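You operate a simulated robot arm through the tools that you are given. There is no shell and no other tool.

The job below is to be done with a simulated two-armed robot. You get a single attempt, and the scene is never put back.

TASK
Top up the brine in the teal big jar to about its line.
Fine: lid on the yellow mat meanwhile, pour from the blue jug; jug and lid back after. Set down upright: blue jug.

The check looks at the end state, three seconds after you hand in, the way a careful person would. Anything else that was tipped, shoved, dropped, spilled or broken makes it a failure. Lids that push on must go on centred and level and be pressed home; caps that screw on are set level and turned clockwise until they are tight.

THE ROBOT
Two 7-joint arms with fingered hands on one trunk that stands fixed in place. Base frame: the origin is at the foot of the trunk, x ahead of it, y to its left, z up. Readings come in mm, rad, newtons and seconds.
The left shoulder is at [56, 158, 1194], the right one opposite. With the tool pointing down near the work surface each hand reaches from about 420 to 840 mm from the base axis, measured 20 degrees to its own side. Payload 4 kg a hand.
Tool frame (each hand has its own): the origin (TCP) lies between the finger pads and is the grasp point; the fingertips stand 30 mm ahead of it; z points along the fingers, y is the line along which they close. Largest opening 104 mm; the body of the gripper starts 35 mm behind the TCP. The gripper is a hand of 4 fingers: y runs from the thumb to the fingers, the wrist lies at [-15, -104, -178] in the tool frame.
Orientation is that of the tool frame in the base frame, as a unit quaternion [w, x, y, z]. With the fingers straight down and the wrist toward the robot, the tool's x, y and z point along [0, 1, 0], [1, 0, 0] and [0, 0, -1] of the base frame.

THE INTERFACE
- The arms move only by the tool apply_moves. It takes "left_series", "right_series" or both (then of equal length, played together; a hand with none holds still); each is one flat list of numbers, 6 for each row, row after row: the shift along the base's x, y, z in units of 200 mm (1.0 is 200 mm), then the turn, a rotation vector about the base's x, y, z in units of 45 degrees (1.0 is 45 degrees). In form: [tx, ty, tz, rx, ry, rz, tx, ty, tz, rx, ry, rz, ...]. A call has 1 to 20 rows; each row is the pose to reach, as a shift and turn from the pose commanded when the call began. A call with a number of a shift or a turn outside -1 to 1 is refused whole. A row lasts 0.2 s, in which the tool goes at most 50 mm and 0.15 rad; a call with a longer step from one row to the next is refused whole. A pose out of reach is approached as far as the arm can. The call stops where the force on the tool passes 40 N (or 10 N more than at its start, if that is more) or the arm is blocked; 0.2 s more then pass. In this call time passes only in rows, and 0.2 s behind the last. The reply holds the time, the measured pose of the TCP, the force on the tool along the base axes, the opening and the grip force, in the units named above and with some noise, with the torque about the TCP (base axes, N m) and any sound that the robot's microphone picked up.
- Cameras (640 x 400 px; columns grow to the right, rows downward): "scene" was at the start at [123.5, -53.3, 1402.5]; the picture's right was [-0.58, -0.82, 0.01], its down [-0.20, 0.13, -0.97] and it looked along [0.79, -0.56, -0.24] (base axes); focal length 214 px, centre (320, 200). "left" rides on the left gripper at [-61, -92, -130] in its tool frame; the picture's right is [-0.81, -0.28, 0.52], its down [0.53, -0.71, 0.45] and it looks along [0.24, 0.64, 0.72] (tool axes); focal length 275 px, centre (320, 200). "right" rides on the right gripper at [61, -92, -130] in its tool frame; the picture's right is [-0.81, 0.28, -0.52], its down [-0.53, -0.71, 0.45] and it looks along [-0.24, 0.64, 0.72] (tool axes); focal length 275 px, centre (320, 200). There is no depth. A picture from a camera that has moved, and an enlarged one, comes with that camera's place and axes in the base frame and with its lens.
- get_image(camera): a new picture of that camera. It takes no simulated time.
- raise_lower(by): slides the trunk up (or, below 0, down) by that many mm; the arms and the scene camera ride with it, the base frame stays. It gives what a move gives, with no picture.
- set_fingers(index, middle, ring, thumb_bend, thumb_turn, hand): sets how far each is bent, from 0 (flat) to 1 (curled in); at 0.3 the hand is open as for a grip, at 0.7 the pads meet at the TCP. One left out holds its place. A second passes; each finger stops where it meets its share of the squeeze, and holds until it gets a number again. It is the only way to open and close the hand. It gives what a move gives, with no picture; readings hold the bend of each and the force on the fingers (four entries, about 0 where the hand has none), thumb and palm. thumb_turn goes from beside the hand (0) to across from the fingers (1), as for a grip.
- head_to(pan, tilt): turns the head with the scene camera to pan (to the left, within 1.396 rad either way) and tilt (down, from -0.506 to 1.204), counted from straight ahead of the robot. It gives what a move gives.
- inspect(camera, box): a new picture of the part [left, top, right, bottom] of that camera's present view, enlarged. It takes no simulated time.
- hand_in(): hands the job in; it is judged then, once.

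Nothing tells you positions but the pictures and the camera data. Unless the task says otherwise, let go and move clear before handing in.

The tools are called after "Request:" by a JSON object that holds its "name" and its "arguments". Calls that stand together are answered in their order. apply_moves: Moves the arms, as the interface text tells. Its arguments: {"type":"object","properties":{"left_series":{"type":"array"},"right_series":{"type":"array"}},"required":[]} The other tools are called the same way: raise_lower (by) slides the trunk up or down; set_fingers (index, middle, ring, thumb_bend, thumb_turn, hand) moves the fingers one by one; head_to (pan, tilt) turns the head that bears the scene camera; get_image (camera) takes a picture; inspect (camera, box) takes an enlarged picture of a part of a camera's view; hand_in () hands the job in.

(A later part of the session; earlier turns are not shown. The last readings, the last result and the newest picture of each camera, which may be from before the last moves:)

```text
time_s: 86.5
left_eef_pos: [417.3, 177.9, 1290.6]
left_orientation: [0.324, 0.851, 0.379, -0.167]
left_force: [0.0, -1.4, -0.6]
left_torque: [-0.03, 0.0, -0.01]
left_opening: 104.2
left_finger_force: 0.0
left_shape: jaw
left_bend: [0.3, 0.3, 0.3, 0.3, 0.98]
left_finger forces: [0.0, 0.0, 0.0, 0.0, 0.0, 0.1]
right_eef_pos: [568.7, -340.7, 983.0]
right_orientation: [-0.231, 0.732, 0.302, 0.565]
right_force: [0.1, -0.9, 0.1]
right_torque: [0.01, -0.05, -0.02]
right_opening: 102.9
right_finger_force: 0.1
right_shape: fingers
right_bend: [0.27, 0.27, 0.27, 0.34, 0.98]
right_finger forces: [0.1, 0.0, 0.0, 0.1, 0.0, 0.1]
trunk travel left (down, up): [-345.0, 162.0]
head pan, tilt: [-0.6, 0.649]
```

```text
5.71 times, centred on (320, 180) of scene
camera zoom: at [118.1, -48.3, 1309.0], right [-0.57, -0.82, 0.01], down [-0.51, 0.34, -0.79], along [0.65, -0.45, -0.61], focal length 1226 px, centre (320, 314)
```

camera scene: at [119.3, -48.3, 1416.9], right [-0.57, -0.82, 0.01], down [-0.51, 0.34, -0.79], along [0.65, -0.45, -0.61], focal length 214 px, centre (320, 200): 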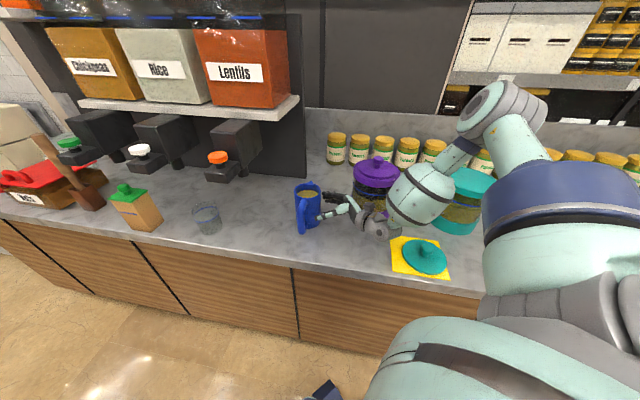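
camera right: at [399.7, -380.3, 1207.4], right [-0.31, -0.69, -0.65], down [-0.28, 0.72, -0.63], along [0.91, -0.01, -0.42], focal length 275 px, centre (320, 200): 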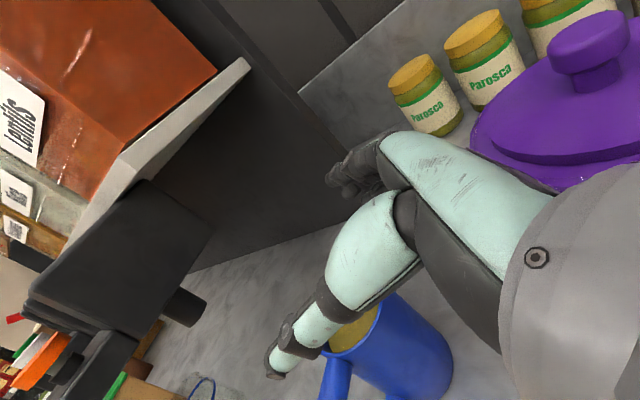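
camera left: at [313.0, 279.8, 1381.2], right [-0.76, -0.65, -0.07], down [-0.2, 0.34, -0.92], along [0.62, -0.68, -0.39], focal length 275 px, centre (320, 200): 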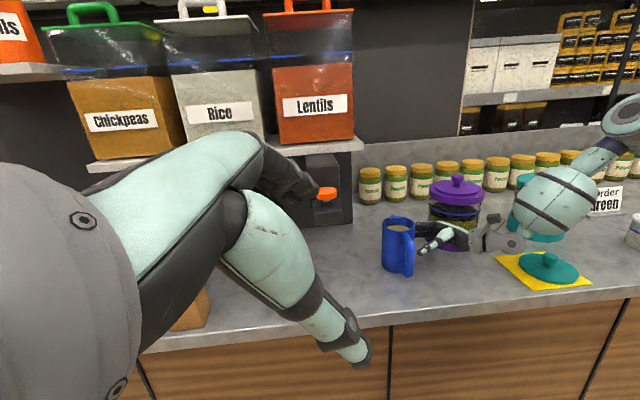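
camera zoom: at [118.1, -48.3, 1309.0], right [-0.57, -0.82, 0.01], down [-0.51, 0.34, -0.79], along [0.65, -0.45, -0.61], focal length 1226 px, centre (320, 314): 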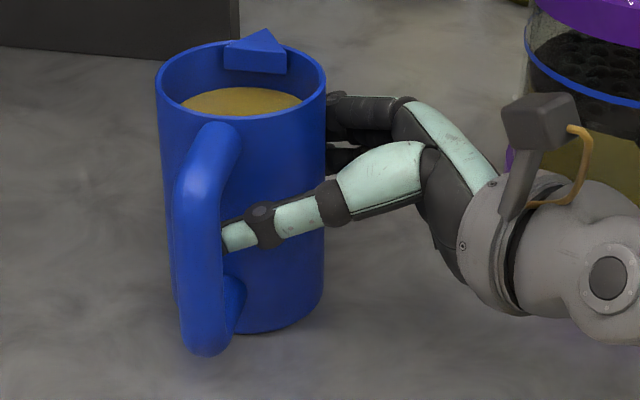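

The thumb is entering the hole cleanly; its tip shows beyond the bar and the jug hasn't moved. I'll ease the thumb open a hair and advance the last 20 mm.

Request:
{"name": "set_fingers", "arguments": {"hand": "right", "thumb_bend": 0.325}}

Request:
{"name": "apply_moves", "arguments": {"right_series": [0.018, 0.018, 0, 0, 0, 0, 0.036, 0.036, 0, 0, 0, 0, 0.054, 0.054, 0, 0, 0, 0, 0.071, 0.071, 0, 0, 0, 0]}}

Request:
{"name": "inspect", "arguments": {"camera": "left", "box": [370, 200, 450, 290]}}

Request:
{"name": "inspect", "arguments": {"camera": "scene", "box": [285, 145, 355, 215]}}

```text
time_s: 87.5
left_eef_pos: [417.8, 178.5, 1292.2]
left_orientation: [0.324, 0.851, 0.379, -0.167]
left_force: [-0.1, -0.7, -1.0]
left_torque: [0.02, -0.01, 0.03]
left_opening: 104.0
left_finger_force: 0.1
left_shape: jaw
left_bend: [0.3, 0.3, 0.3, 0.3, 0.98]
left_finger forces: [0.0, 0.0, 0.0, 0.0, 0.0, 0.0]
right_eef_pos: [568.5, -341.2, 979.9]
right_orientation: [-0.231, 0.732, 0.302, 0.565]
right_force: [0.3, -0.4, 0.5]
right_torque: [0.01, 0.0, -0.04]
right_opening: 105.0
right_finger_force: 0.1
right_shape: fingers
right_bend: [0.27, 0.27, 0.27, 0.32, 0.98]
right_finger forces: [0.0, 0.1, 0.1, 0.0, 0.0, 0.0]
trunk travel left (down, up): [-345.0, 162.0]
head pan, tilt: [-0.6, 0.649]
```

```text
time_s: 88.5
left_eef_pos: [417.6, 178.5, 1292.2]
left_orientation: [0.324, 0.85, 0.381, -0.166]
left_force: [0.6, 0.3, -0.3]
left_torque: [0.01, 0.0, 0.0]
left_opening: 103.9
left_finger_force: 0.0
left_shape: jaw
left_bend: [0.3, 0.3, 0.3, 0.3, 0.98]
left_finger forces: [0.0, 0.0, 0.0, 0.0, 0.1, 0.0]
right_eef_pos: [581.9, -328.4, 981.3]
right_orientation: [-0.23, 0.733, 0.301, 0.564]
right_force: [-0.2, -0.4, 0.7]
right_torque: [0.06, 0.01, -0.01]
right_opening: 105.4
right_finger_force: 1.1
right_shape: fingers
right_bend: [0.27, 0.27, 0.27, 0.32, 0.98]
right_finger forces: [1.3, 0.0, 0.0, 0.1, 0.0, 0.1]
trunk travel left (down, up): [-345.0, 162.0]
head pan, tilt: [-0.6, 0.649]
```

```text
4.44 times, centred on (410, 245) of left
camera zoom: at [313.4, 279.6, 1381.1], right [-0.76, -0.65, -0.07], down [-0.21, 0.34, -0.92], along [0.62, -0.68, -0.39], focal length 1224 px, centre (-80, 0)
```

zoom: 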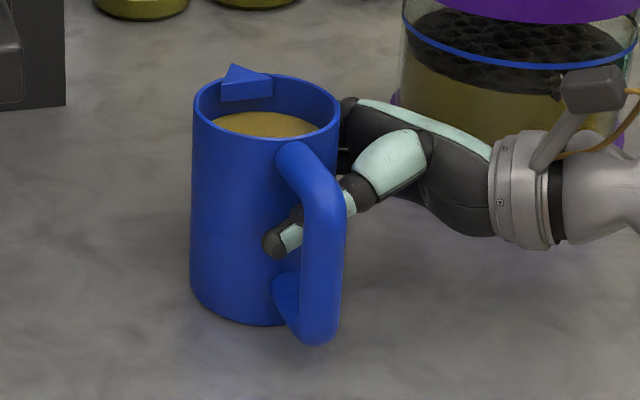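

```text
5.71 times, centred on (320, 180) of scene
camera zoom: at [118.4, -48.5, 1308.9], right [-0.57, -0.82, 0.01], down [-0.51, 0.34, -0.79], along [0.65, -0.45, -0.61], focal length 1226 px, centre (320, 314)
```

zoom: 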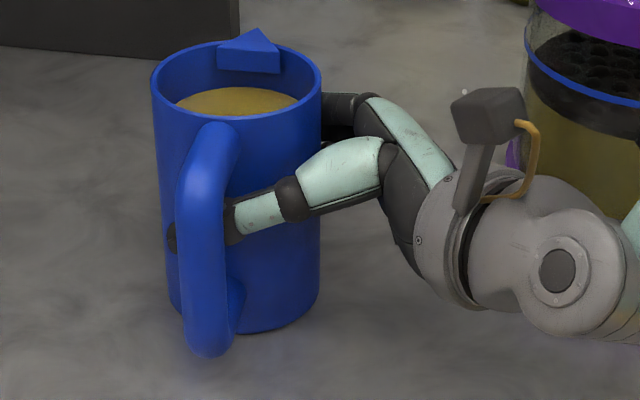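

The thumb is through the handle's hole; the index registers a light touch and the jug shifted only ~3 mm. I'll look from the right hand's own camera before closing.

Request:
{"name": "get_image", "arguments": {"camera": "right"}}

Request:
{"name": "inspect", "arguments": {"camera": "right", "box": [250, 120, 450, 400]}}

```text
taken
camera right: at [440.1, -340.6, 1073.6], right [-0.31, -0.69, -0.65], down [-0.28, 0.72, -0.63], along [0.91, -0.01, -0.42], focal length 275 px, centre (320, 200)
```

right: 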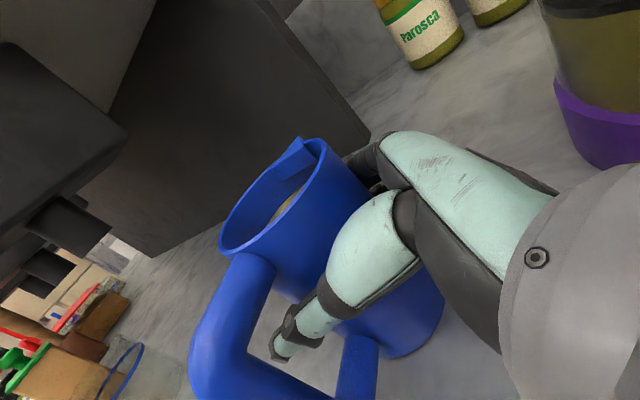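

```text
1.43 times, centred on (350, 260) of right
camera zoom: at [440.1, -340.6, 1073.6], right [-0.31, -0.69, -0.65], down [-0.28, 0.72, -0.63], along [0.91, -0.01, -0.42], focal length 393 px, centre (277, 114)
```

zoom: 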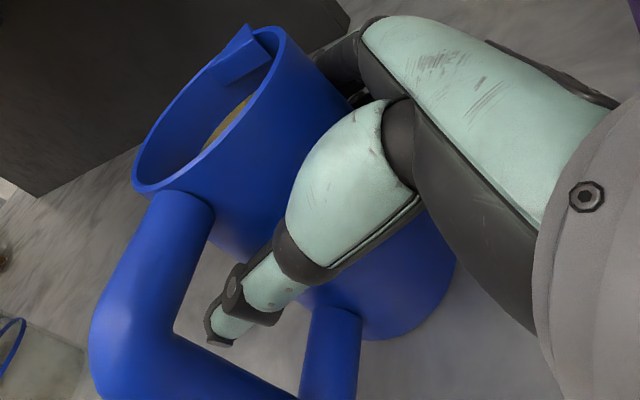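

The view confirms the thumb passes through the handle with fingers around the far side. Now I'll close gradually.

Request:
{"name": "set_fingers", "arguments": {"hand": "right", "index": 0.4, "middle": 0.4, "ring": 0.4, "thumb_bend": 0.38}}

Request:
{"name": "inspect", "arguments": {"camera": "left", "box": [370, 200, 450, 290]}}

Request:
{"name": "inspect", "arguments": {"camera": "scene", "box": [285, 145, 355, 215]}}

```text
time_s: 89.5
left_eef_pos: [417.6, 178.5, 1291.2]
left_orientation: [0.324, 0.85, 0.38, -0.167]
left_force: [-0.6, 0.6, 0.8]
left_torque: [0.0, 0.04, -0.03]
left_opening: 104.0
left_finger_force: 0.0
left_shape: jaw
left_bend: [0.3, 0.3, 0.3, 0.3, 0.98]
left_finger forces: [0.0, 0.0, 0.1, 0.0, 0.0, 0.1]
right_eef_pos: [583.3, -327.2, 981.7]
right_orientation: [-0.23, 0.734, 0.302, 0.563]
right_force: [2.5, -0.8, 0.9]
right_torque: [0.06, 0.07, 0.0]
right_opening: 90.9
right_finger_force: 6.4
right_shape: fingers
right_bend: [0.35, 0.4, 0.4, 0.35, 0.98]
right_finger forces: [6.8, 0.0, 0.2, 0.1, 4.7, 0.1]
trunk travel left (down, up): [-345.0, 162.0]
head pan, tilt: [-0.6, 0.649]
```

```text
4.44 times, centred on (410, 245) of left
camera zoom: at [313.3, 279.5, 1381.2], right [-0.76, -0.65, -0.07], down [-0.21, 0.34, -0.92], along [0.62, -0.68, -0.39], focal length 1224 px, centre (-80, 0)
```

zoom: 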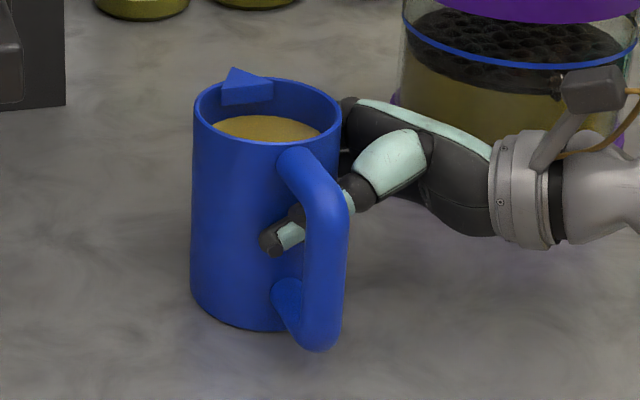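

```text
5.71 times, centred on (320, 180) of scene
camera zoom: at [118.3, -48.6, 1308.9], right [-0.57, -0.82, 0.01], down [-0.51, 0.34, -0.79], along [0.65, -0.45, -0.61], focal length 1226 px, centre (320, 314)
```

zoom: 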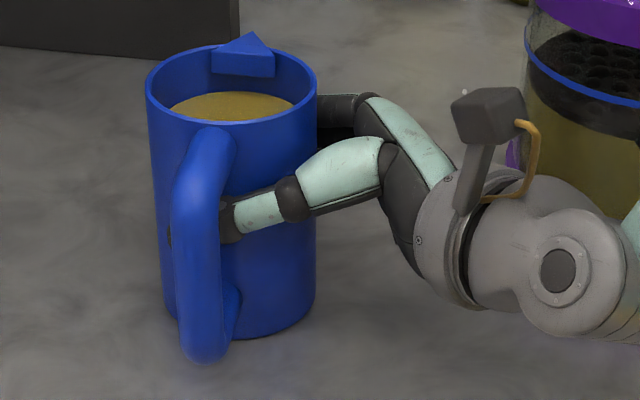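

Thumb and index touch first; the middle and ring haven't met the body yet. I'll bring those two in further while holding the index.

Request:
{"name": "set_fingers", "arguments": {"hand": "right", "middle": 0.55, "ring": 0.55}}

Request:
{"name": "inspect", "arguments": {"camera": "left", "box": [370, 200, 450, 290]}}

Request:
{"name": "inspect", "arguments": {"camera": "scene", "box": [285, 145, 355, 215]}}

```text
time_s: 90.5
left_eef_pos: [416.6, 178.1, 1291.7]
left_orientation: [0.324, 0.851, 0.38, -0.167]
left_force: [0.2, -0.3, 0.2]
left_torque: [-0.01, 0.02, 0.02]
left_opening: 103.8
left_finger_force: 0.0
left_shape: jaw
left_bend: [0.3, 0.3, 0.3, 0.3, 0.98]
left_finger forces: [0.0, 0.0, 0.0, 0.0, 0.1, 0.0]
right_eef_pos: [582.6, -327.5, 981.3]
right_orientation: [-0.23, 0.733, 0.303, 0.564]
right_force: [1.3, -1.3, 1.8]
right_torque: [-0.21, -0.42, -0.06]
right_opening: 91.7
right_finger_force: 13.6
right_shape: fingers
right_bend: [0.4, 0.49, 0.46, 0.33, 0.98]
right_finger forces: [0.2, 6.0, 8.0, 0.1, 12.7, 0.0]
trunk travel left (down, up): [-345.0, 162.0]
head pan, tilt: [-0.6, 0.649]
```

```text
4.44 times, centred on (410, 245) of left
camera zoom: at [313.0, 279.7, 1381.2], right [-0.76, -0.65, -0.07], down [-0.2, 0.34, -0.92], along [0.62, -0.68, -0.39], focal length 1224 px, centre (-80, 0)
```

zoom: 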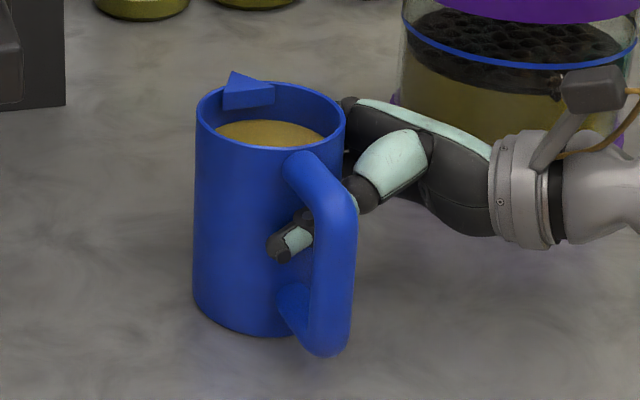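

```text
5.71 times, centred on (320, 180) of scene
camera zoom: at [118.0, -48.5, 1309.0], right [-0.57, -0.82, 0.01], down [-0.51, 0.34, -0.79], along [0.65, -0.45, -0.61], focal length 1226 px, centre (320, 314)
```

zoom: 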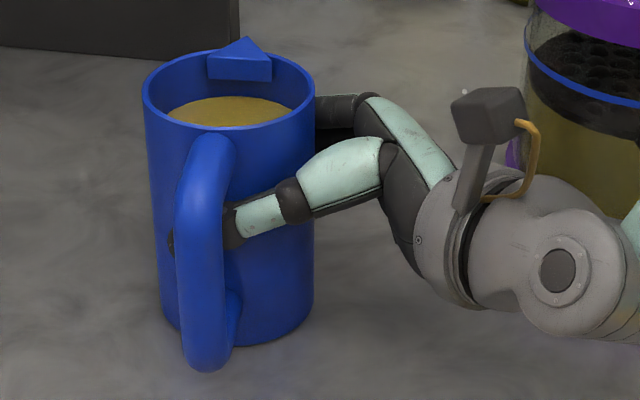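

Middle and ring now press with the thumb opposing. I'll firm up the whole grip evenly.

Request:
{"name": "set_fingers", "arguments": {"hand": "right", "index": 0.58, "middle": 0.6, "ring": 0.58, "thumb_bend": 0.55}}

Request:
{"name": "inspect", "arguments": {"camera": "left", "box": [370, 200, 450, 290]}}

Request:
{"name": "inspect", "arguments": {"camera": "scene", "box": [285, 145, 355, 215]}}

```text
time_s: 91.5
left_eef_pos: [416.7, 178.3, 1292.9]
left_orientation: [0.324, 0.85, 0.379, -0.168]
left_force: [0.1, -0.4, -0.2]
left_torque: [0.03, 0.01, 0.0]
left_opening: 103.7
left_finger_force: 0.1
left_shape: jaw
left_bend: [0.3, 0.3, 0.3, 0.3, 0.98]
left_finger forces: [0.0, 0.0, 0.0, 0.0, 0.0, 0.1]
right_eef_pos: [582.9, -328.2, 981.1]
right_orientation: [-0.23, 0.732, 0.302, 0.565]
right_force: [0.5, -0.3, 2.1]
right_torque: [-0.12, -0.36, -0.05]
right_opening: 84.2
right_finger_force: 32.3
right_shape: fingers
right_bend: [0.44, 0.5, 0.48, 0.37, 0.98]
right_finger forces: [14.0, 8.9, 9.8, 0.0, 31.9, 0.1]
trunk travel left (down, up): [-345.0, 162.0]
head pan, tilt: [-0.6, 0.649]
```

```text
4.44 times, centred on (410, 245) of left
camera zoom: at [312.7, 279.7, 1381.3], right [-0.76, -0.65, -0.07], down [-0.2, 0.34, -0.92], along [0.62, -0.68, -0.39], focal length 1224 px, centre (-80, 0)
```

zoom: 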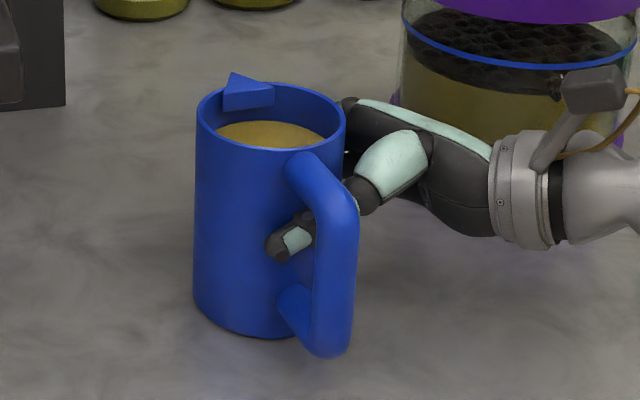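

```text
5.71 times, centred on (320, 180) of scene
camera zoom: at [117.7, -48.4, 1309.0], right [-0.57, -0.82, 0.01], down [-0.51, 0.34, -0.79], along [0.65, -0.45, -0.61], focal length 1226 px, centre (320, 314)
```

zoom: 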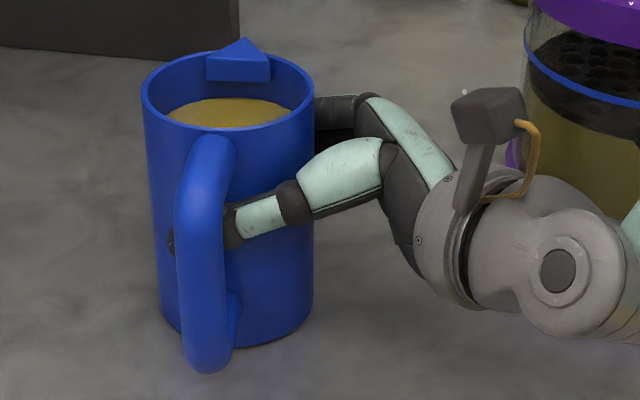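

All three fingers and the thumb are in contact with a 32 N grip. Now a small test lift.

Request:
{"name": "apply_moves", "arguments": {"right_series": [0, 0, 0.015, 0, 0, 0, 0, 0, 0.03, 0, 0, 0, 0, 0, 0.05, 0, 0, 0, 0, 0, 0.07, 0, 0, 0]}}

Request:
{"name": "inspect", "arguments": {"camera": "left", "box": [370, 200, 450, 290]}}

Request:
{"name": "inspect", "arguments": {"camera": "scene", "box": [285, 145, 355, 215]}}

```text
time_s: 92.5
left_eef_pos: [418.5, 177.8, 1292.5]
left_orientation: [0.324, 0.85, 0.38, -0.167]
left_force: [0.3, -0.3, -0.4]
left_torque: [0.01, 0.02, -0.01]
left_opening: 104.0
left_finger_force: 0.1
left_shape: jaw
left_bend: [0.3, 0.3, 0.3, 0.3, 0.98]
left_finger forces: [0.0, 0.0, 0.0, 0.1, 0.1, 0.0]
right_eef_pos: [584.6, -326.9, 994.4]
right_orientation: [-0.231, 0.733, 0.302, 0.564]
right_force: [-0.7, 0.2, -6.0]
right_torque: [-0.1, -0.03, -0.04]
right_opening: 84.1
right_finger_force: 30.9
right_shape: fingers
right_bend: [0.43, 0.5, 0.48, 0.37, 0.99]
right_finger forces: [13.6, 8.3, 8.5, 0.0, 31.4, 0.0]
trunk travel left (down, up): [-345.0, 162.0]
head pan, tilt: [-0.6, 0.649]
```

```text
4.44 times, centred on (410, 245) of left
camera zoom: at [313.8, 279.4, 1381.1], right [-0.76, -0.65, -0.07], down [-0.21, 0.34, -0.92], along [0.62, -0.68, -0.39], focal length 1224 px, centre (-80, 0)
```

zoom: 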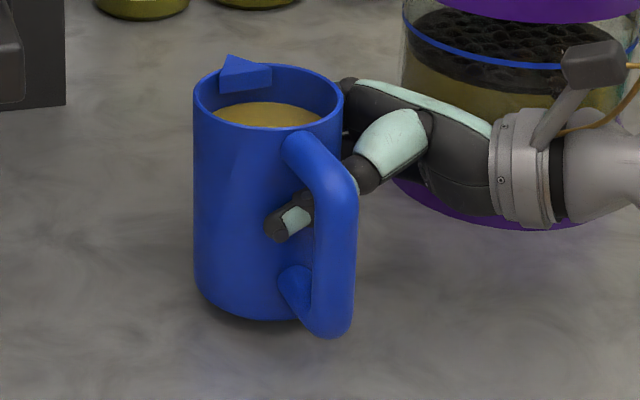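

```text
5.71 times, centred on (320, 180) of scene
camera zoom: at [118.9, -48.7, 1308.9], right [-0.57, -0.82, 0.01], down [-0.51, 0.34, -0.79], along [0.65, -0.45, -0.61], focal length 1226 px, centre (320, 314)
```

zoom: 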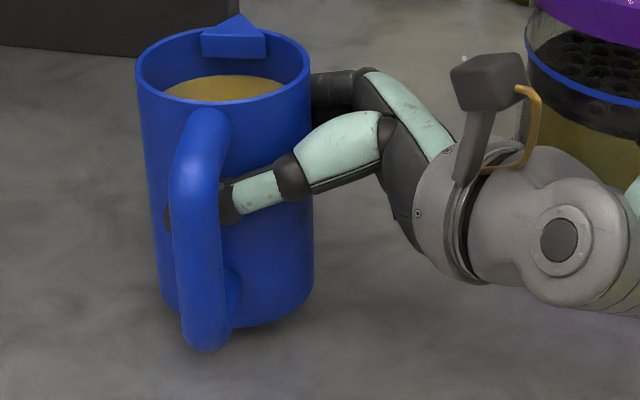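

The jug is held securely at about 6 N and stays nearly level. I'll raise the trunk to lift it straight up, which also restores the arm geometry I tested for pouring.

Request:
{"name": "raise_lower", "arguments": {"by": 60}}

Request:
{"name": "inspect", "arguments": {"camera": "left", "box": [360, 190, 480, 310]}}

Request:
{"name": "raise_lower", "arguments": {"by": 89}}

Request:
{"name": "get_image", "arguments": {"camera": "left"}}

Request:
{"name": "inspect", "arguments": {"camera": "scene", "box": [260, 100, 400, 240]}}

```text
time_s: 93.5
left_eef_pos: [418.4, 178.4, 1351.3]
left_orientation: [0.324, 0.85, 0.38, -0.167]
left_force: [0.2, 0.5, -0.1]
left_torque: [0.01, 0.0, -0.03]
left_opening: 104.0
left_finger_force: 0.1
left_shape: jaw
left_bend: [0.3, 0.3, 0.3, 0.3, 0.98]
left_finger forces: [0.0, 0.0, 0.0, 0.1, 0.0, 0.1]
right_eef_pos: [584.9, -326.6, 1054.9]
right_orientation: [-0.231, 0.733, 0.302, 0.564]
right_force: [-0.5, -0.1, -6.1]
right_torque: [-0.09, -0.06, 0.02]
right_opening: 83.9
right_finger_force: 30.9
right_shape: fingers
right_bend: [0.43, 0.5, 0.48, 0.37, 0.99]
right_finger forces: [13.6, 8.4, 8.4, 0.0, 31.4, 0.0]
trunk travel left (down, up): [-405.0, 102.0]
head pan, tilt: [-0.6, 0.649]
```

```text
3.33 times, centred on (420, 250) of left
camera zoom: at [314.1, 279.3, 1441.5], right [-0.76, -0.65, -0.07], down [-0.21, 0.34, -0.92], along [0.62, -0.68, -0.39], focal length 918 px, centre (-13, 33)
```

zoom: 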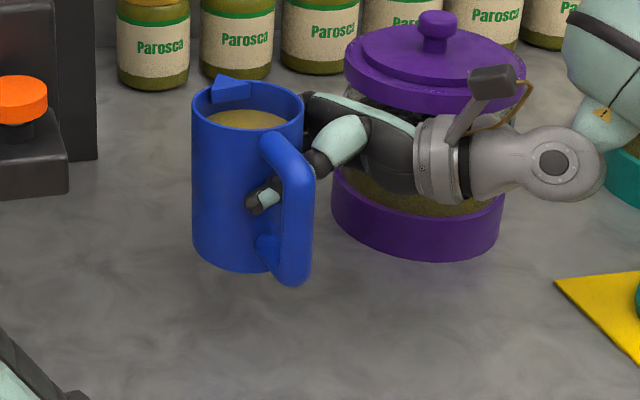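

```text
time_s: 94.7
left_eef_pos: [418.1, 178.8, 1441.2]
left_orientation: [0.324, 0.85, 0.379, -0.168]
left_force: [0.1, 0.3, -0.5]
left_torque: [0.04, 0.01, 0.01]
left_opening: 104.2
left_finger_force: 0.1
left_shape: jaw
left_bend: [0.3, 0.3, 0.3, 0.3, 0.98]
left_finger forces: [0.1, 0.0, 0.0, 0.0, 0.0, 0.0]
right_eef_pos: [584.0, -327.4, 1144.8]
right_orientation: [-0.231, 0.733, 0.302, 0.564]
right_force: [0.7, -0.8, -7.2]
right_torque: [-0.06, -0.03, 0.02]
right_opening: 83.8
right_finger_force: 30.8
right_shape: fingers
right_bend: [0.43, 0.5, 0.48, 0.37, 0.99]
right_finger forces: [13.5, 8.4, 8.5, 0.0, 31.3, 0.0]
trunk travel left (down, up): [-494.0, 13.0]
head pan, tilt: [-0.6, 0.649]
```

```text
taken
camera left: at [314.0, 279.2, 1531.0], right [-0.76, -0.65, -0.07], down [-0.21, 0.34, -0.92], along [0.62, -0.68, -0.39], focal length 275 px, centre (320, 200)
```

left: 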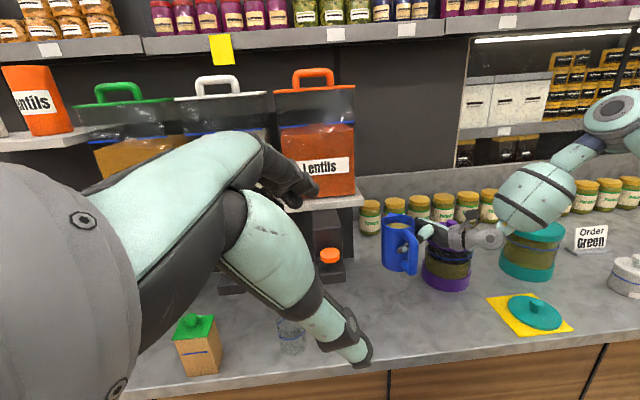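

```text
2.86 times, centred on (330, 170) of scene
camera zoom: at [120.9, -48.8, 1458.9], right [-0.57, -0.82, 0.01], down [-0.51, 0.34, -0.79], along [0.65, -0.45, -0.61], focal length 613 px, centre (291, 286)
```

zoom: 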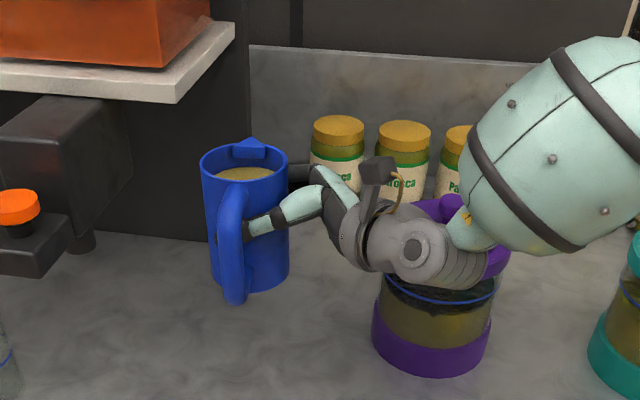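

The jug is up cleanly with its weight steady. I'll carry it level at height along the counter's near side, past the purple jar, yawing gradually toward the pour direction.

Request:
{"name": "apply_moves", "arguments": {"right_series": [-0.06, -0.02, 0.09, 0, 0, 0, -0.14, -0.05, 0.18, 0, 0, 0, -0.22, -0.09, 0.27, 0, 0, 0, -0.31, -0.13, 0.36, 0, 0, 0, -0.41, -0.165, 0.45, 0, 0, 0]}}

Request:
{"name": "apply_moves", "arguments": {"right_series": [-0.1, -0.09, 0, 0, 0, -0.08, -0.2, -0.18, 0, 0, 0, -0.16, -0.3, -0.265, 0, 0, 0, -0.245, -0.4, -0.35, 0, 0, 0, -0.33, -0.5, -0.44, 0, 0, 0, -0.415, -0.6, -0.53, 0, 0, 0, -0.5]}}

Request:
{"name": "head_to", "arguments": {"pan": -1.1, "tilt": 0.55}}

Request:
{"name": "get_image", "arguments": {"camera": "scene"}}

Request:
{"name": "get_image", "arguments": {"camera": "left"}}

```text
time_s: 95.9
left_eef_pos: [414.7, 178.9, 1442.1]
left_orientation: [0.324, 0.851, 0.379, -0.166]
left_force: [-0.4, 0.0, -0.2]
left_torque: [0.0, 0.01, 0.0]
left_opening: 104.0
left_finger_force: 0.0
left_shape: jaw
left_bend: [0.3, 0.3, 0.3, 0.3, 0.98]
left_finger forces: [0.0, 0.0, 0.0, 0.1, 0.0, 0.0]
right_eef_pos: [502.2, -358.4, 1238.8]
right_orientation: [-0.231, 0.733, 0.302, 0.565]
right_force: [-0.2, 0.1, -6.2]
right_torque: [-0.08, -0.06, -0.03]
right_opening: 83.8
right_finger_force: 30.4
right_shape: fingers
right_bend: [0.43, 0.5, 0.48, 0.37, 0.99]
right_finger forces: [13.5, 8.5, 8.5, 0.0, 31.2, 0.1]
trunk travel left (down, up): [-494.0, 13.0]
head pan, tilt: [-0.6, 0.649]
```

```text
time_s: 97.3
left_eef_pos: [416.9, 177.7, 1442.8]
left_orientation: [0.323, 0.85, 0.38, -0.166]
left_force: [0.5, -1.3, 0.0]
left_torque: [0.02, 0.0, 0.01]
left_opening: 104.0
left_finger_force: 0.1
left_shape: jaw
left_bend: [0.3, 0.3, 0.3, 0.3, 0.98]
left_finger forces: [0.0, 0.0, 0.0, 0.0, 0.0, 0.0]
right_eef_pos: [391.1, -479.2, 1234.9]
right_orientation: [-0.116, 0.778, 0.153, 0.598]
right_force: [-0.1, 0.3, -6.6]
right_torque: [-0.09, 0.03, 0.0]
right_opening: 83.9
right_finger_force: 29.8
right_shape: fingers
right_bend: [0.43, 0.51, 0.48, 0.37, 0.99]
right_finger forces: [13.3, 8.4, 8.3, 0.0, 30.9, 0.0]
right hand out of reach, approached as far as the arm can: row 5, 6
trunk travel left (down, up): [-494.0, 13.0]
head pan, tilt: [-0.6, 0.649]
```

```text
time_s: 98.2
left_eef_pos: [418.0, 177.3, 1441.7]
left_orientation: [0.323, 0.85, 0.38, -0.168]
left_force: [-0.1, -0.2, 0.6]
left_torque: [0.0, 0.0, 0.02]
left_opening: 103.8
left_finger_force: 0.1
left_shape: jaw
left_bend: [0.3, 0.3, 0.3, 0.3, 0.98]
left_finger forces: [0.1, 0.0, 0.0, 0.0, 0.2, 0.0]
right_eef_pos: [392.5, -477.4, 1234.6]
right_orientation: [-0.116, 0.778, 0.153, 0.599]
right_force: [-0.1, -0.7, -6.4]
right_torque: [-0.12, 0.03, -0.01]
right_opening: 84.1
right_finger_force: 29.9
right_shape: fingers
right_bend: [0.43, 0.51, 0.48, 0.37, 0.99]
right_finger forces: [13.2, 8.4, 8.4, 0.0, 30.8, 0.1]
trunk travel left (down, up): [-494.0, 13.0]
head pan, tilt: [-1.1, 0.55]
```

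```text
taken
camera scene: at [90.0, -79.9, 1467.8], right [-0.89, -0.45, 0.01], down [-0.25, 0.47, -0.85], along [0.38, -0.76, -0.53], focal length 214 px, centre (320, 200)
```

scene: 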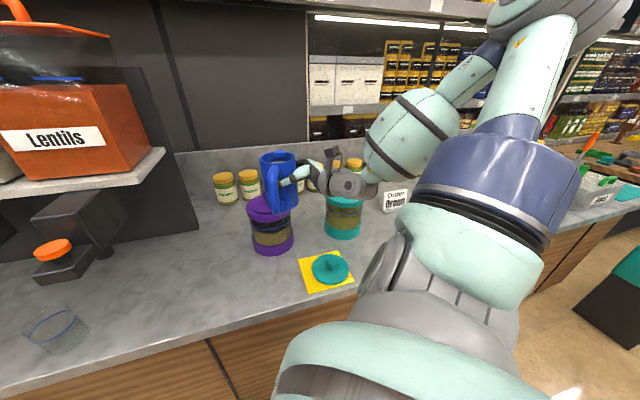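

```text
taken
camera left: at [314.2, 279.1, 1530.8], right [-0.76, -0.65, -0.07], down [-0.21, 0.34, -0.92], along [0.62, -0.68, -0.39], focal length 275 px, centre (320, 200)
```

left: 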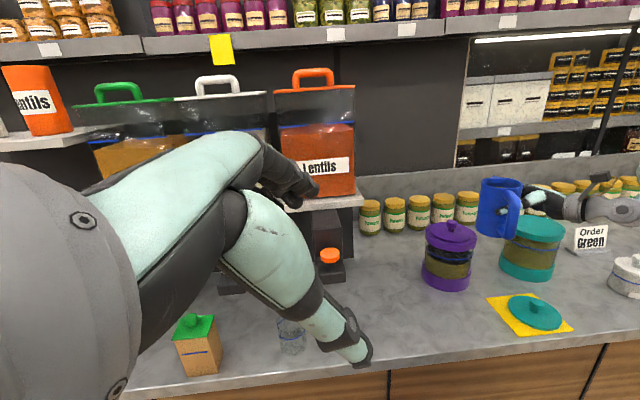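

Slight near-limit on the way, but the jug is steady and level. Continuing toward the jar with the rest of the yaw.

Request:
{"name": "apply_moves", "arguments": {"right_series": [-0.05, -0.13, 0.01, 0, 0, -0.06, -0.11, -0.26, 0.02, 0, 0, -0.14, -0.18, -0.38, 0.02, 0, 0, -0.23, -0.26, -0.49, 0.02, 0, 0, -0.32, -0.34, -0.58, 0.02, 0, 0, -0.41, -0.42, -0.64, 0.02, 0, 0, -0.5]}}

Request:
{"name": "get_image", "arguments": {"camera": "scene"}}

Request:
{"name": "get_image", "arguments": {"camera": "left"}}

Request:
{"name": "get_image", "arguments": {"camera": "right"}}

```text
time_s: 99.6
left_eef_pos: [417.5, 178.1, 1443.3]
left_orientation: [0.324, 0.851, 0.379, -0.167]
left_force: [1.2, -0.1, -0.7]
left_torque: [-0.01, 0.01, 0.01]
left_opening: 103.8
left_finger_force: 0.1
left_shape: jaw
left_bend: [0.3, 0.3, 0.3, 0.3, 0.98]
left_finger forces: [0.1, 0.0, 0.1, 0.0, 0.0, 0.1]
right_eef_pos: [305.0, -608.9, 1237.4]
right_orientation: [0.004, 0.793, -0.002, 0.609]
right_force: [0.2, 0.1, -6.2]
right_torque: [-0.07, 0.03, 0.02]
right_opening: 83.8
right_finger_force: 30.2
right_shape: fingers
right_bend: [0.43, 0.51, 0.48, 0.37, 0.99]
right_finger forces: [13.0, 8.3, 8.3, 0.0, 30.4, 0.0]
trunk travel left (down, up): [-494.0, 13.0]
head pan, tilt: [-1.1, 0.55]
```

```text
taken
camera scene: at [89.2, -80.0, 1467.9], right [-0.89, -0.45, 0.01], down [-0.25, 0.47, -0.85], along [0.38, -0.76, -0.53], focal length 214 px, centre (320, 200)
```

scene: 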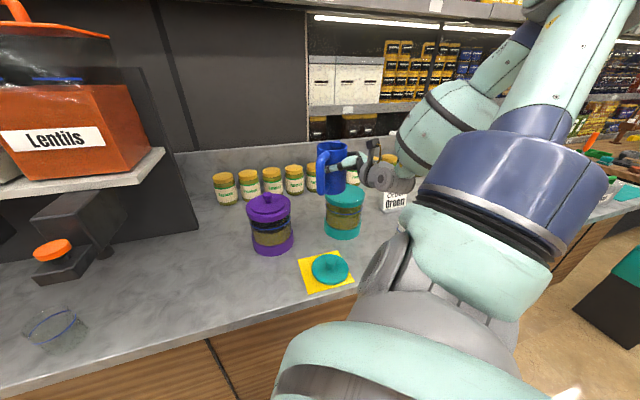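

```text
taken
camera left: at [313.5, 279.0, 1531.0], right [-0.76, -0.65, -0.07], down [-0.21, 0.34, -0.92], along [0.62, -0.68, -0.39], focal length 275 px, centre (320, 200)
```

left: 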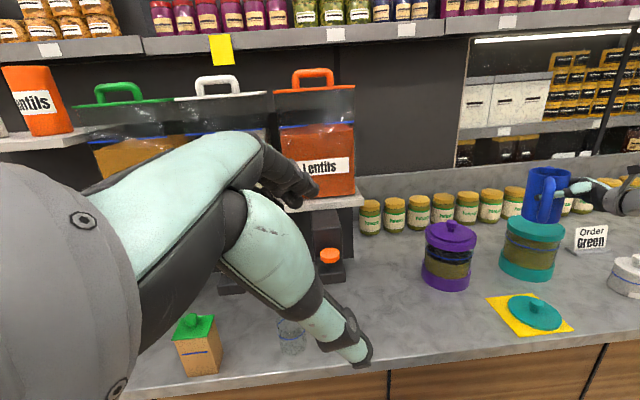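

```text
taken
camera right: at [197.1, -516.3, 1330.3], right [-0.71, -0.27, -0.65], down [0.31, 0.71, -0.63], along [0.63, -0.65, -0.42], focal length 275 px, centre (320, 200)
```

right: 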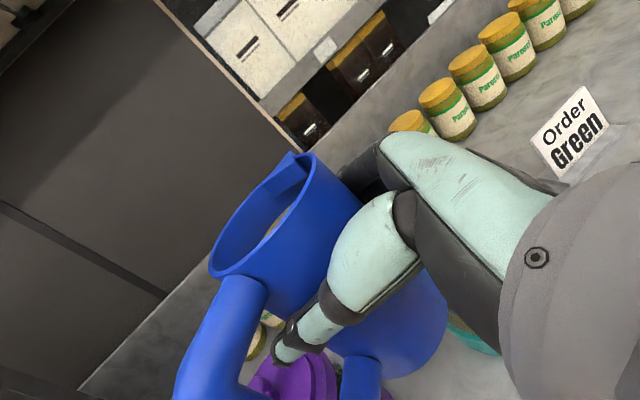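

The jug is level beside the jar, spout toward it. I'll take clear reference views of the jar's level and line, and of the spout position.

Request:
{"name": "inspect", "arguments": {"camera": "scene", "box": [310, 170, 380, 250]}}

Request:
{"name": "inspect", "arguments": {"camera": "left", "box": [490, 150, 590, 290]}}

Request:
{"name": "inspect", "arguments": {"camera": "scene", "box": [300, 120, 400, 220]}}

```text
5.00 times, centred on (345, 210) of scene
camera zoom: at [89.2, -80.0, 1467.9], right [-0.89, -0.45, 0.01], down [-0.25, 0.47, -0.85], along [0.38, -0.76, -0.53], focal length 1072 px, centre (195, 150)
```

zoom: 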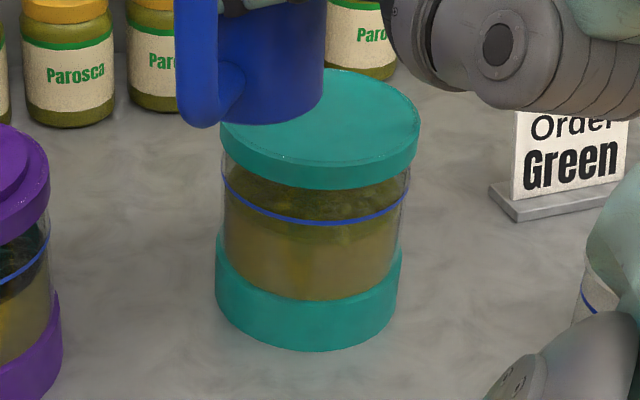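

```text
2.86 times, centred on (540, 220) of left
camera zoom: at [313.5, 279.0, 1531.0], right [-0.76, -0.65, -0.07], down [-0.21, 0.34, -0.92], along [0.62, -0.68, -0.39], focal length 786 px, centre (-309, 143)
```

zoom: 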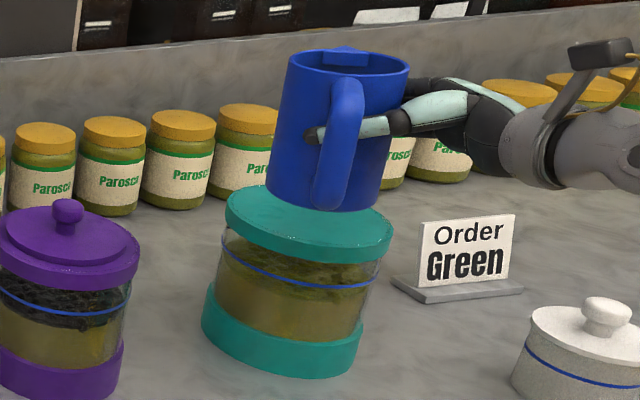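

```text
4.00 times, centred on (350, 170) of scene
camera zoom: at [89.2, -80.0, 1467.9], right [-0.89, -0.45, 0.01], down [-0.25, 0.47, -0.85], along [0.38, -0.76, -0.53], focal length 858 px, centre (200, 320)
```

zoom: 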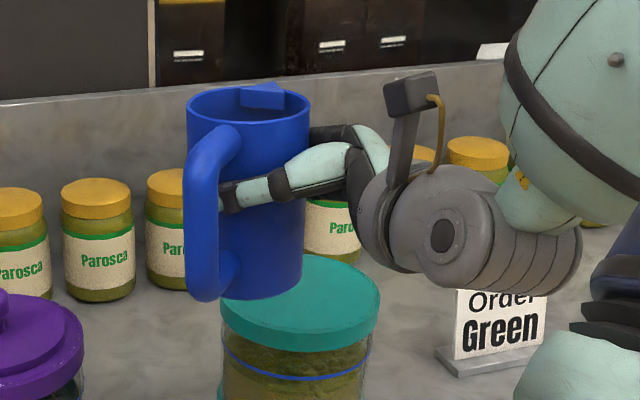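

I have the jug's geometry: its rim centre is at [318, -606, 1283] and the spout tip about 57 mm ahead of the TCP. Next I'll move over the jar's edge with a modest 20° tilt, below the expected pouring angle.

Request:
{"name": "apply_moves", "arguments": {"right_series": [0, -0.05, -0.07, 0.1, 0, 0, 0, -0.11, -0.14, 0.21, 0, 0, 0, -0.17, -0.21, 0.33, 0, 0, -0.003, -0.215, -0.285, 0.444, 0, 0]}}

Request:
{"name": "inspect", "arguments": {"camera": "scene", "box": [290, 130, 400, 250]}}

Request:
{"name": "inspect", "arguments": {"camera": "left", "box": [490, 150, 590, 290]}}

```text
time_s: 100.6
left_eef_pos: [416.7, 176.9, 1442.6]
left_orientation: [0.323, 0.851, 0.38, -0.167]
left_force: [-0.8, -0.3, -0.6]
left_torque: [0.02, -0.01, 0.02]
left_opening: 103.9
left_finger_force: 0.1
left_shape: jaw
left_bend: [0.3, 0.3, 0.3, 0.3, 0.98]
left_finger forces: [0.0, 0.0, 0.0, 0.0, 0.0, 0.0]
right_eef_pos: [305.7, -651.7, 1178.9]
right_orientation: [-0.135, 0.781, -0.108, 0.6]
right_force: [-1.1, -0.7, -6.3]
right_torque: [-0.1, 0.08, 0.02]
right_opening: 83.6
right_finger_force: 31.0
right_shape: fingers
right_bend: [0.43, 0.51, 0.48, 0.38, 0.99]
right_finger forces: [13.9, 8.6, 8.7, 0.0, 29.6, 0.1]
trunk travel left (down, up): [-494.0, 13.0]
head pan, tilt: [-1.1, 0.55]
```

```text
3.33 times, centred on (345, 190) of scene
camera zoom: at [89.3, -81.3, 1467.8], right [-0.89, -0.45, 0.01], down [-0.25, 0.47, -0.85], along [0.38, -0.76, -0.53], focal length 715 px, centre (237, 233)
```

zoom: 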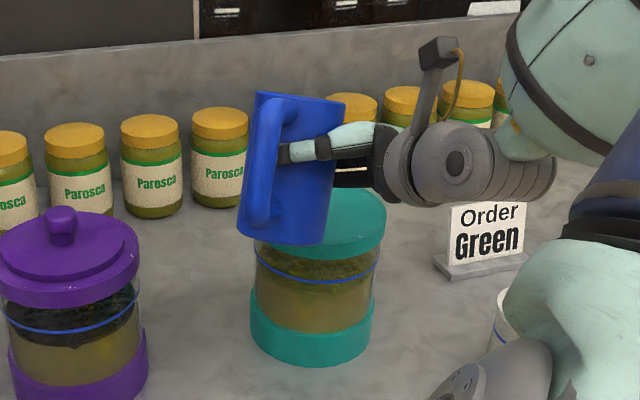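

```text
2.86 times, centred on (540, 220) of left
camera zoom: at [313.6, 277.6, 1531.2], right [-0.76, -0.65, -0.07], down [-0.21, 0.34, -0.92], along [0.62, -0.68, -0.39], focal length 786 px, centre (-309, 143)
```

zoom: 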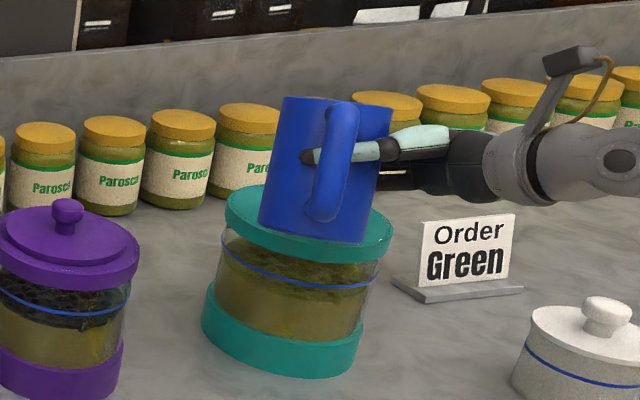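

No pour yet at 20°, weight steady at 6.3 N. I'll tilt to 32° while lowering the spout nearer the jar's top, and look for the first trickle.

Request:
{"name": "apply_moves", "arguments": {"right_series": [0, 0, -0.06, 0.09, 0, 0, 0, 0, -0.115, 0.18, 0, 0, -0.005, 0, -0.145, 0.267, 0, 0]}}

Request:
{"name": "inspect", "arguments": {"camera": "scene", "box": [290, 130, 400, 250]}}

Request:
{"name": "inspect", "arguments": {"camera": "left", "box": [490, 150, 590, 290]}}

Request:
{"name": "get_image", "arguments": {"camera": "right"}}

```text
time_s: 101.4
left_eef_pos: [417.0, 177.9, 1441.3]
left_orientation: [0.323, 0.851, 0.38, -0.166]
left_force: [0.5, 1.0, 0.0]
left_torque: [-0.02, 0.01, 0.0]
left_opening: 103.8
left_finger_force: 0.1
left_shape: jaw
left_bend: [0.3, 0.3, 0.3, 0.3, 0.98]
left_finger forces: [0.1, 0.0, 0.0, 0.1, 0.0, 0.0]
right_eef_pos: [306.4, -650.1, 1150.8]
right_orientation: [-0.216, 0.763, -0.171, 0.585]
right_force: [-0.3, -0.2, -6.3]
right_torque: [-0.11, 0.04, 0.02]
right_opening: 83.8
right_finger_force: 30.5
right_shape: fingers
right_bend: [0.43, 0.5, 0.48, 0.38, 0.99]
right_finger forces: [14.2, 8.9, 8.8, 0.0, 29.1, 0.1]
trunk travel left (down, up): [-494.0, 13.0]
head pan, tilt: [-1.1, 0.55]
```

```text
3.33 times, centred on (345, 190) of scene
camera zoom: at [88.9, -80.0, 1467.9], right [-0.89, -0.45, 0.01], down [-0.25, 0.47, -0.85], along [0.38, -0.76, -0.53], focal length 715 px, centre (237, 233)
```

zoom: 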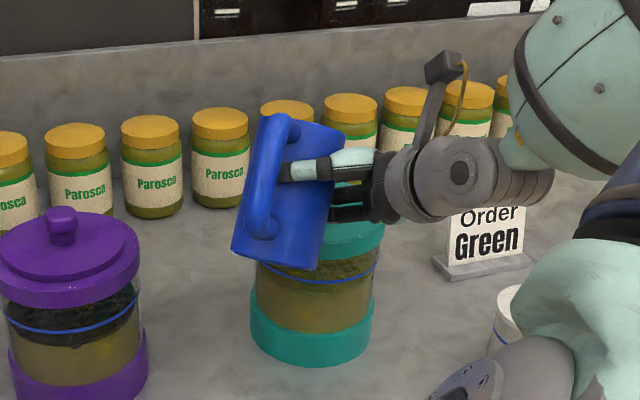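

```text
2.86 times, centred on (540, 220) of left
camera zoom: at [313.1, 279.0, 1531.1], right [-0.76, -0.65, -0.07], down [-0.2, 0.34, -0.92], along [0.62, -0.68, -0.39], focal length 786 px, centre (-309, 143)
```

zoom: 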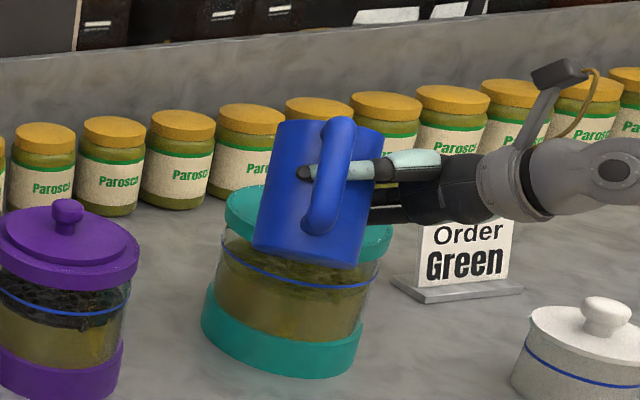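

```text
taken
camera right: at [196.4, -621.4, 1278.7], right [-0.71, 0.11, -0.69], down [0.31, 0.94, -0.16], along [0.63, -0.33, -0.7], focal length 275 px, centre (320, 200)
```

right: 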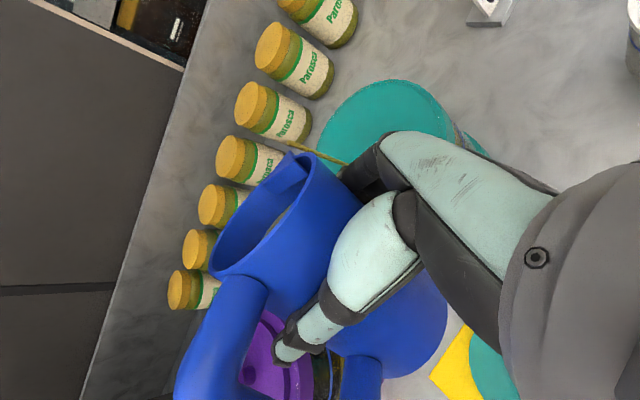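

A thin stream is leaving the spout. I'll zoom in to see where it lands.

Request:
{"name": "inspect", "arguments": {"camera": "right", "box": [250, 70, 450, 220]}}

Request:
{"name": "inspect", "arguments": {"camera": "scene", "box": [320, 170, 380, 250]}}

Request:
{"name": "inspect", "arguments": {"camera": "left", "box": [510, 190, 570, 290]}}

```text
2.67 times, centred on (350, 145) of right
camera zoom: at [196.4, -621.4, 1278.7], right [-0.71, 0.11, -0.69], down [0.31, 0.94, -0.16], along [0.63, -0.33, -0.7], focal length 734 px, centre (240, 347)
```

zoom: 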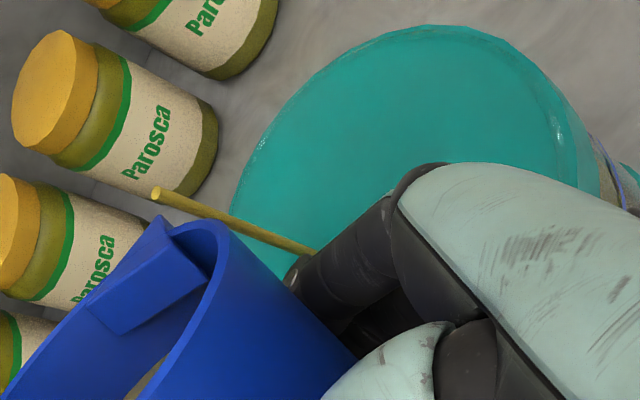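

```text
5.00 times, centred on (350, 210) of scene
camera zoom: at [88.9, -80.0, 1467.9], right [-0.89, -0.45, 0.01], down [-0.25, 0.47, -0.85], along [0.38, -0.76, -0.53], focal length 1072 px, centre (170, 150)
```

zoom: 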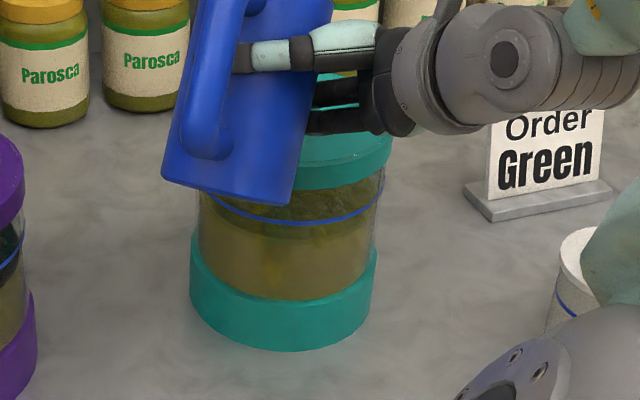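

```text
4.00 times, centred on (540, 240) of left
camera zoom: at [313.1, 279.0, 1531.1], right [-0.76, -0.65, -0.07], down [-0.2, 0.34, -0.92], along [0.62, -0.68, -0.39], focal length 1101 px, centre (-560, 40)
```

zoom: 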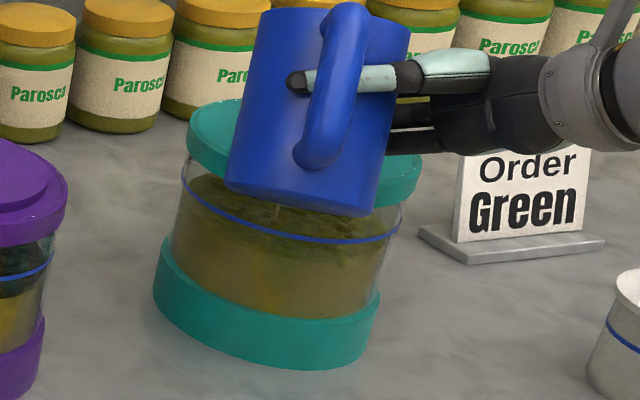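

The stream falls vertically at about [327, -732], only ~11 mm from the jar's centre, and no puddle shows on the collar. I'll hold this tilt for a second to see how the weight and level respond.

Request:
{"name": "apply_moves", "arguments": {"right_series": [0, 0, 0, 0, 0, 0, 0, 0, 0, 0, 0, 0, 0, 0, 0, 0, 0, 0, 0, 0, 0, 0, 0, 0, 0, 0, 0, 0, 0, 0]}}

Request:
{"name": "get_image", "arguments": {"camera": "right"}}

Request:
{"name": "inspect", "arguments": {"camera": "left", "box": [510, 190, 570, 290]}}

```text
time_s: 102.6
left_eef_pos: [417.7, 178.8, 1441.9]
left_orientation: [0.324, 0.85, 0.38, -0.167]
left_force: [0.6, 0.4, 0.5]
left_torque: [0.0, 0.0, 0.0]
left_opening: 103.9
left_finger_force: 0.0
left_shape: jaw
left_bend: [0.3, 0.3, 0.3, 0.3, 0.98]
left_finger forces: [0.0, 0.0, 0.0, 0.0, 0.0, 0.0]
right_eef_pos: [305.9, -650.8, 1150.9]
right_orientation: [-0.216, 0.763, -0.171, 0.585]
right_force: [0.4, -0.7, -5.9]
right_torque: [-0.13, 0.05, -0.02]
right_opening: 83.7
right_finger_force: 30.7
right_shape: fingers
right_bend: [0.43, 0.5, 0.48, 0.38, 0.99]
right_finger forces: [14.2, 8.8, 9.0, 0.0, 29.2, 0.0]
trunk travel left (down, up): [-494.0, 13.0]
head pan, tilt: [-1.1, 0.55]
```

```text
taken
camera right: at [196.8, -621.4, 1278.6], right [-0.71, 0.11, -0.69], down [0.31, 0.94, -0.16], along [0.63, -0.33, -0.7], focal length 275 px, centre (320, 200)
```

right: 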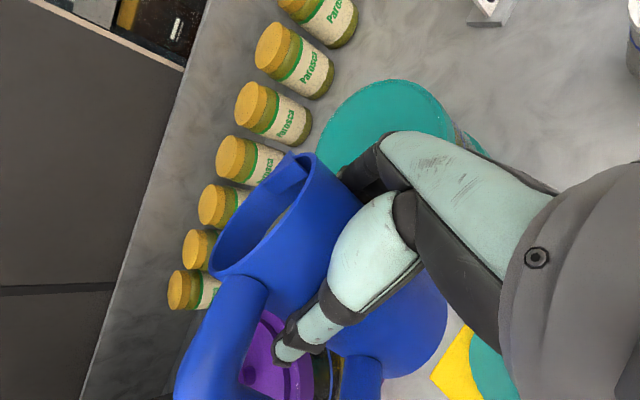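

```text
4.00 times, centred on (540, 240) of left
camera zoom: at [313.6, 278.8, 1531.0], right [-0.76, -0.65, -0.07], down [-0.21, 0.34, -0.92], along [0.62, -0.68, -0.39], focal length 1101 px, centre (-560, 40)
```

zoom: 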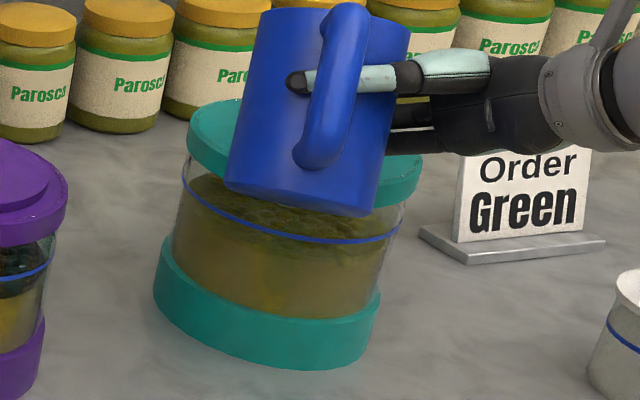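

Flow stopped at this tilt as expected, with the collar top still clean. I'll study the level against the line more closely.

Request:
{"name": "inspect", "arguments": {"camera": "scene", "box": [328, 185, 372, 225]}}

Request:
{"name": "inspect", "arguments": {"camera": "left", "box": [520, 225, 570, 275]}}

```text
10.00 times, centred on (350, 205) of scene
camera zoom: at [89.3, -80.2, 1467.8], right [-0.89, -0.45, 0.01], down [-0.25, 0.47, -0.85], along [0.38, -0.76, -0.53], focal length 2145 px, centre (20, 150)
```

zoom: 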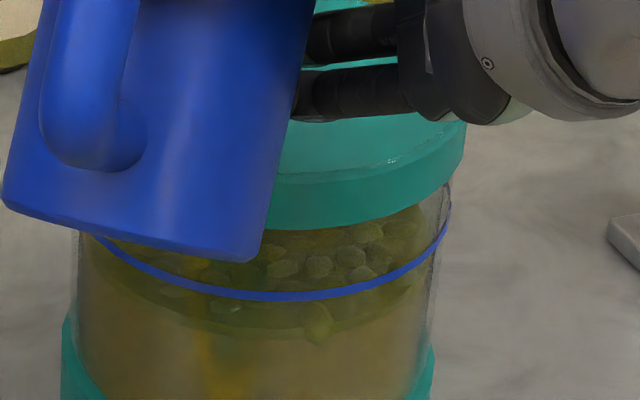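

```text
8.00 times, centred on (545, 250) of left
camera zoom: at [313.6, 278.8, 1531.0], right [-0.76, -0.65, -0.07], down [-0.21, 0.34, -0.92], along [0.62, -0.68, -0.39], focal length 2202 px, centre (-1480, -200)
```

zoom: 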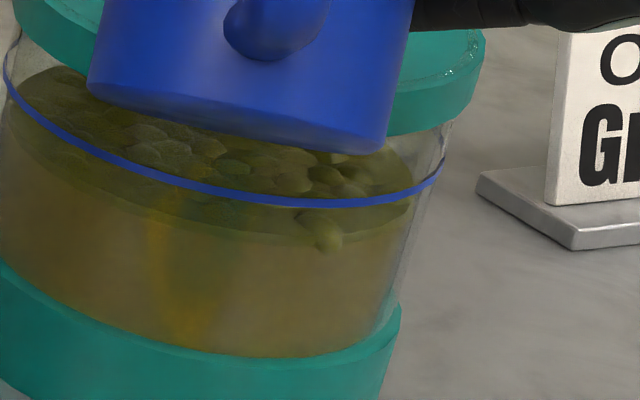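

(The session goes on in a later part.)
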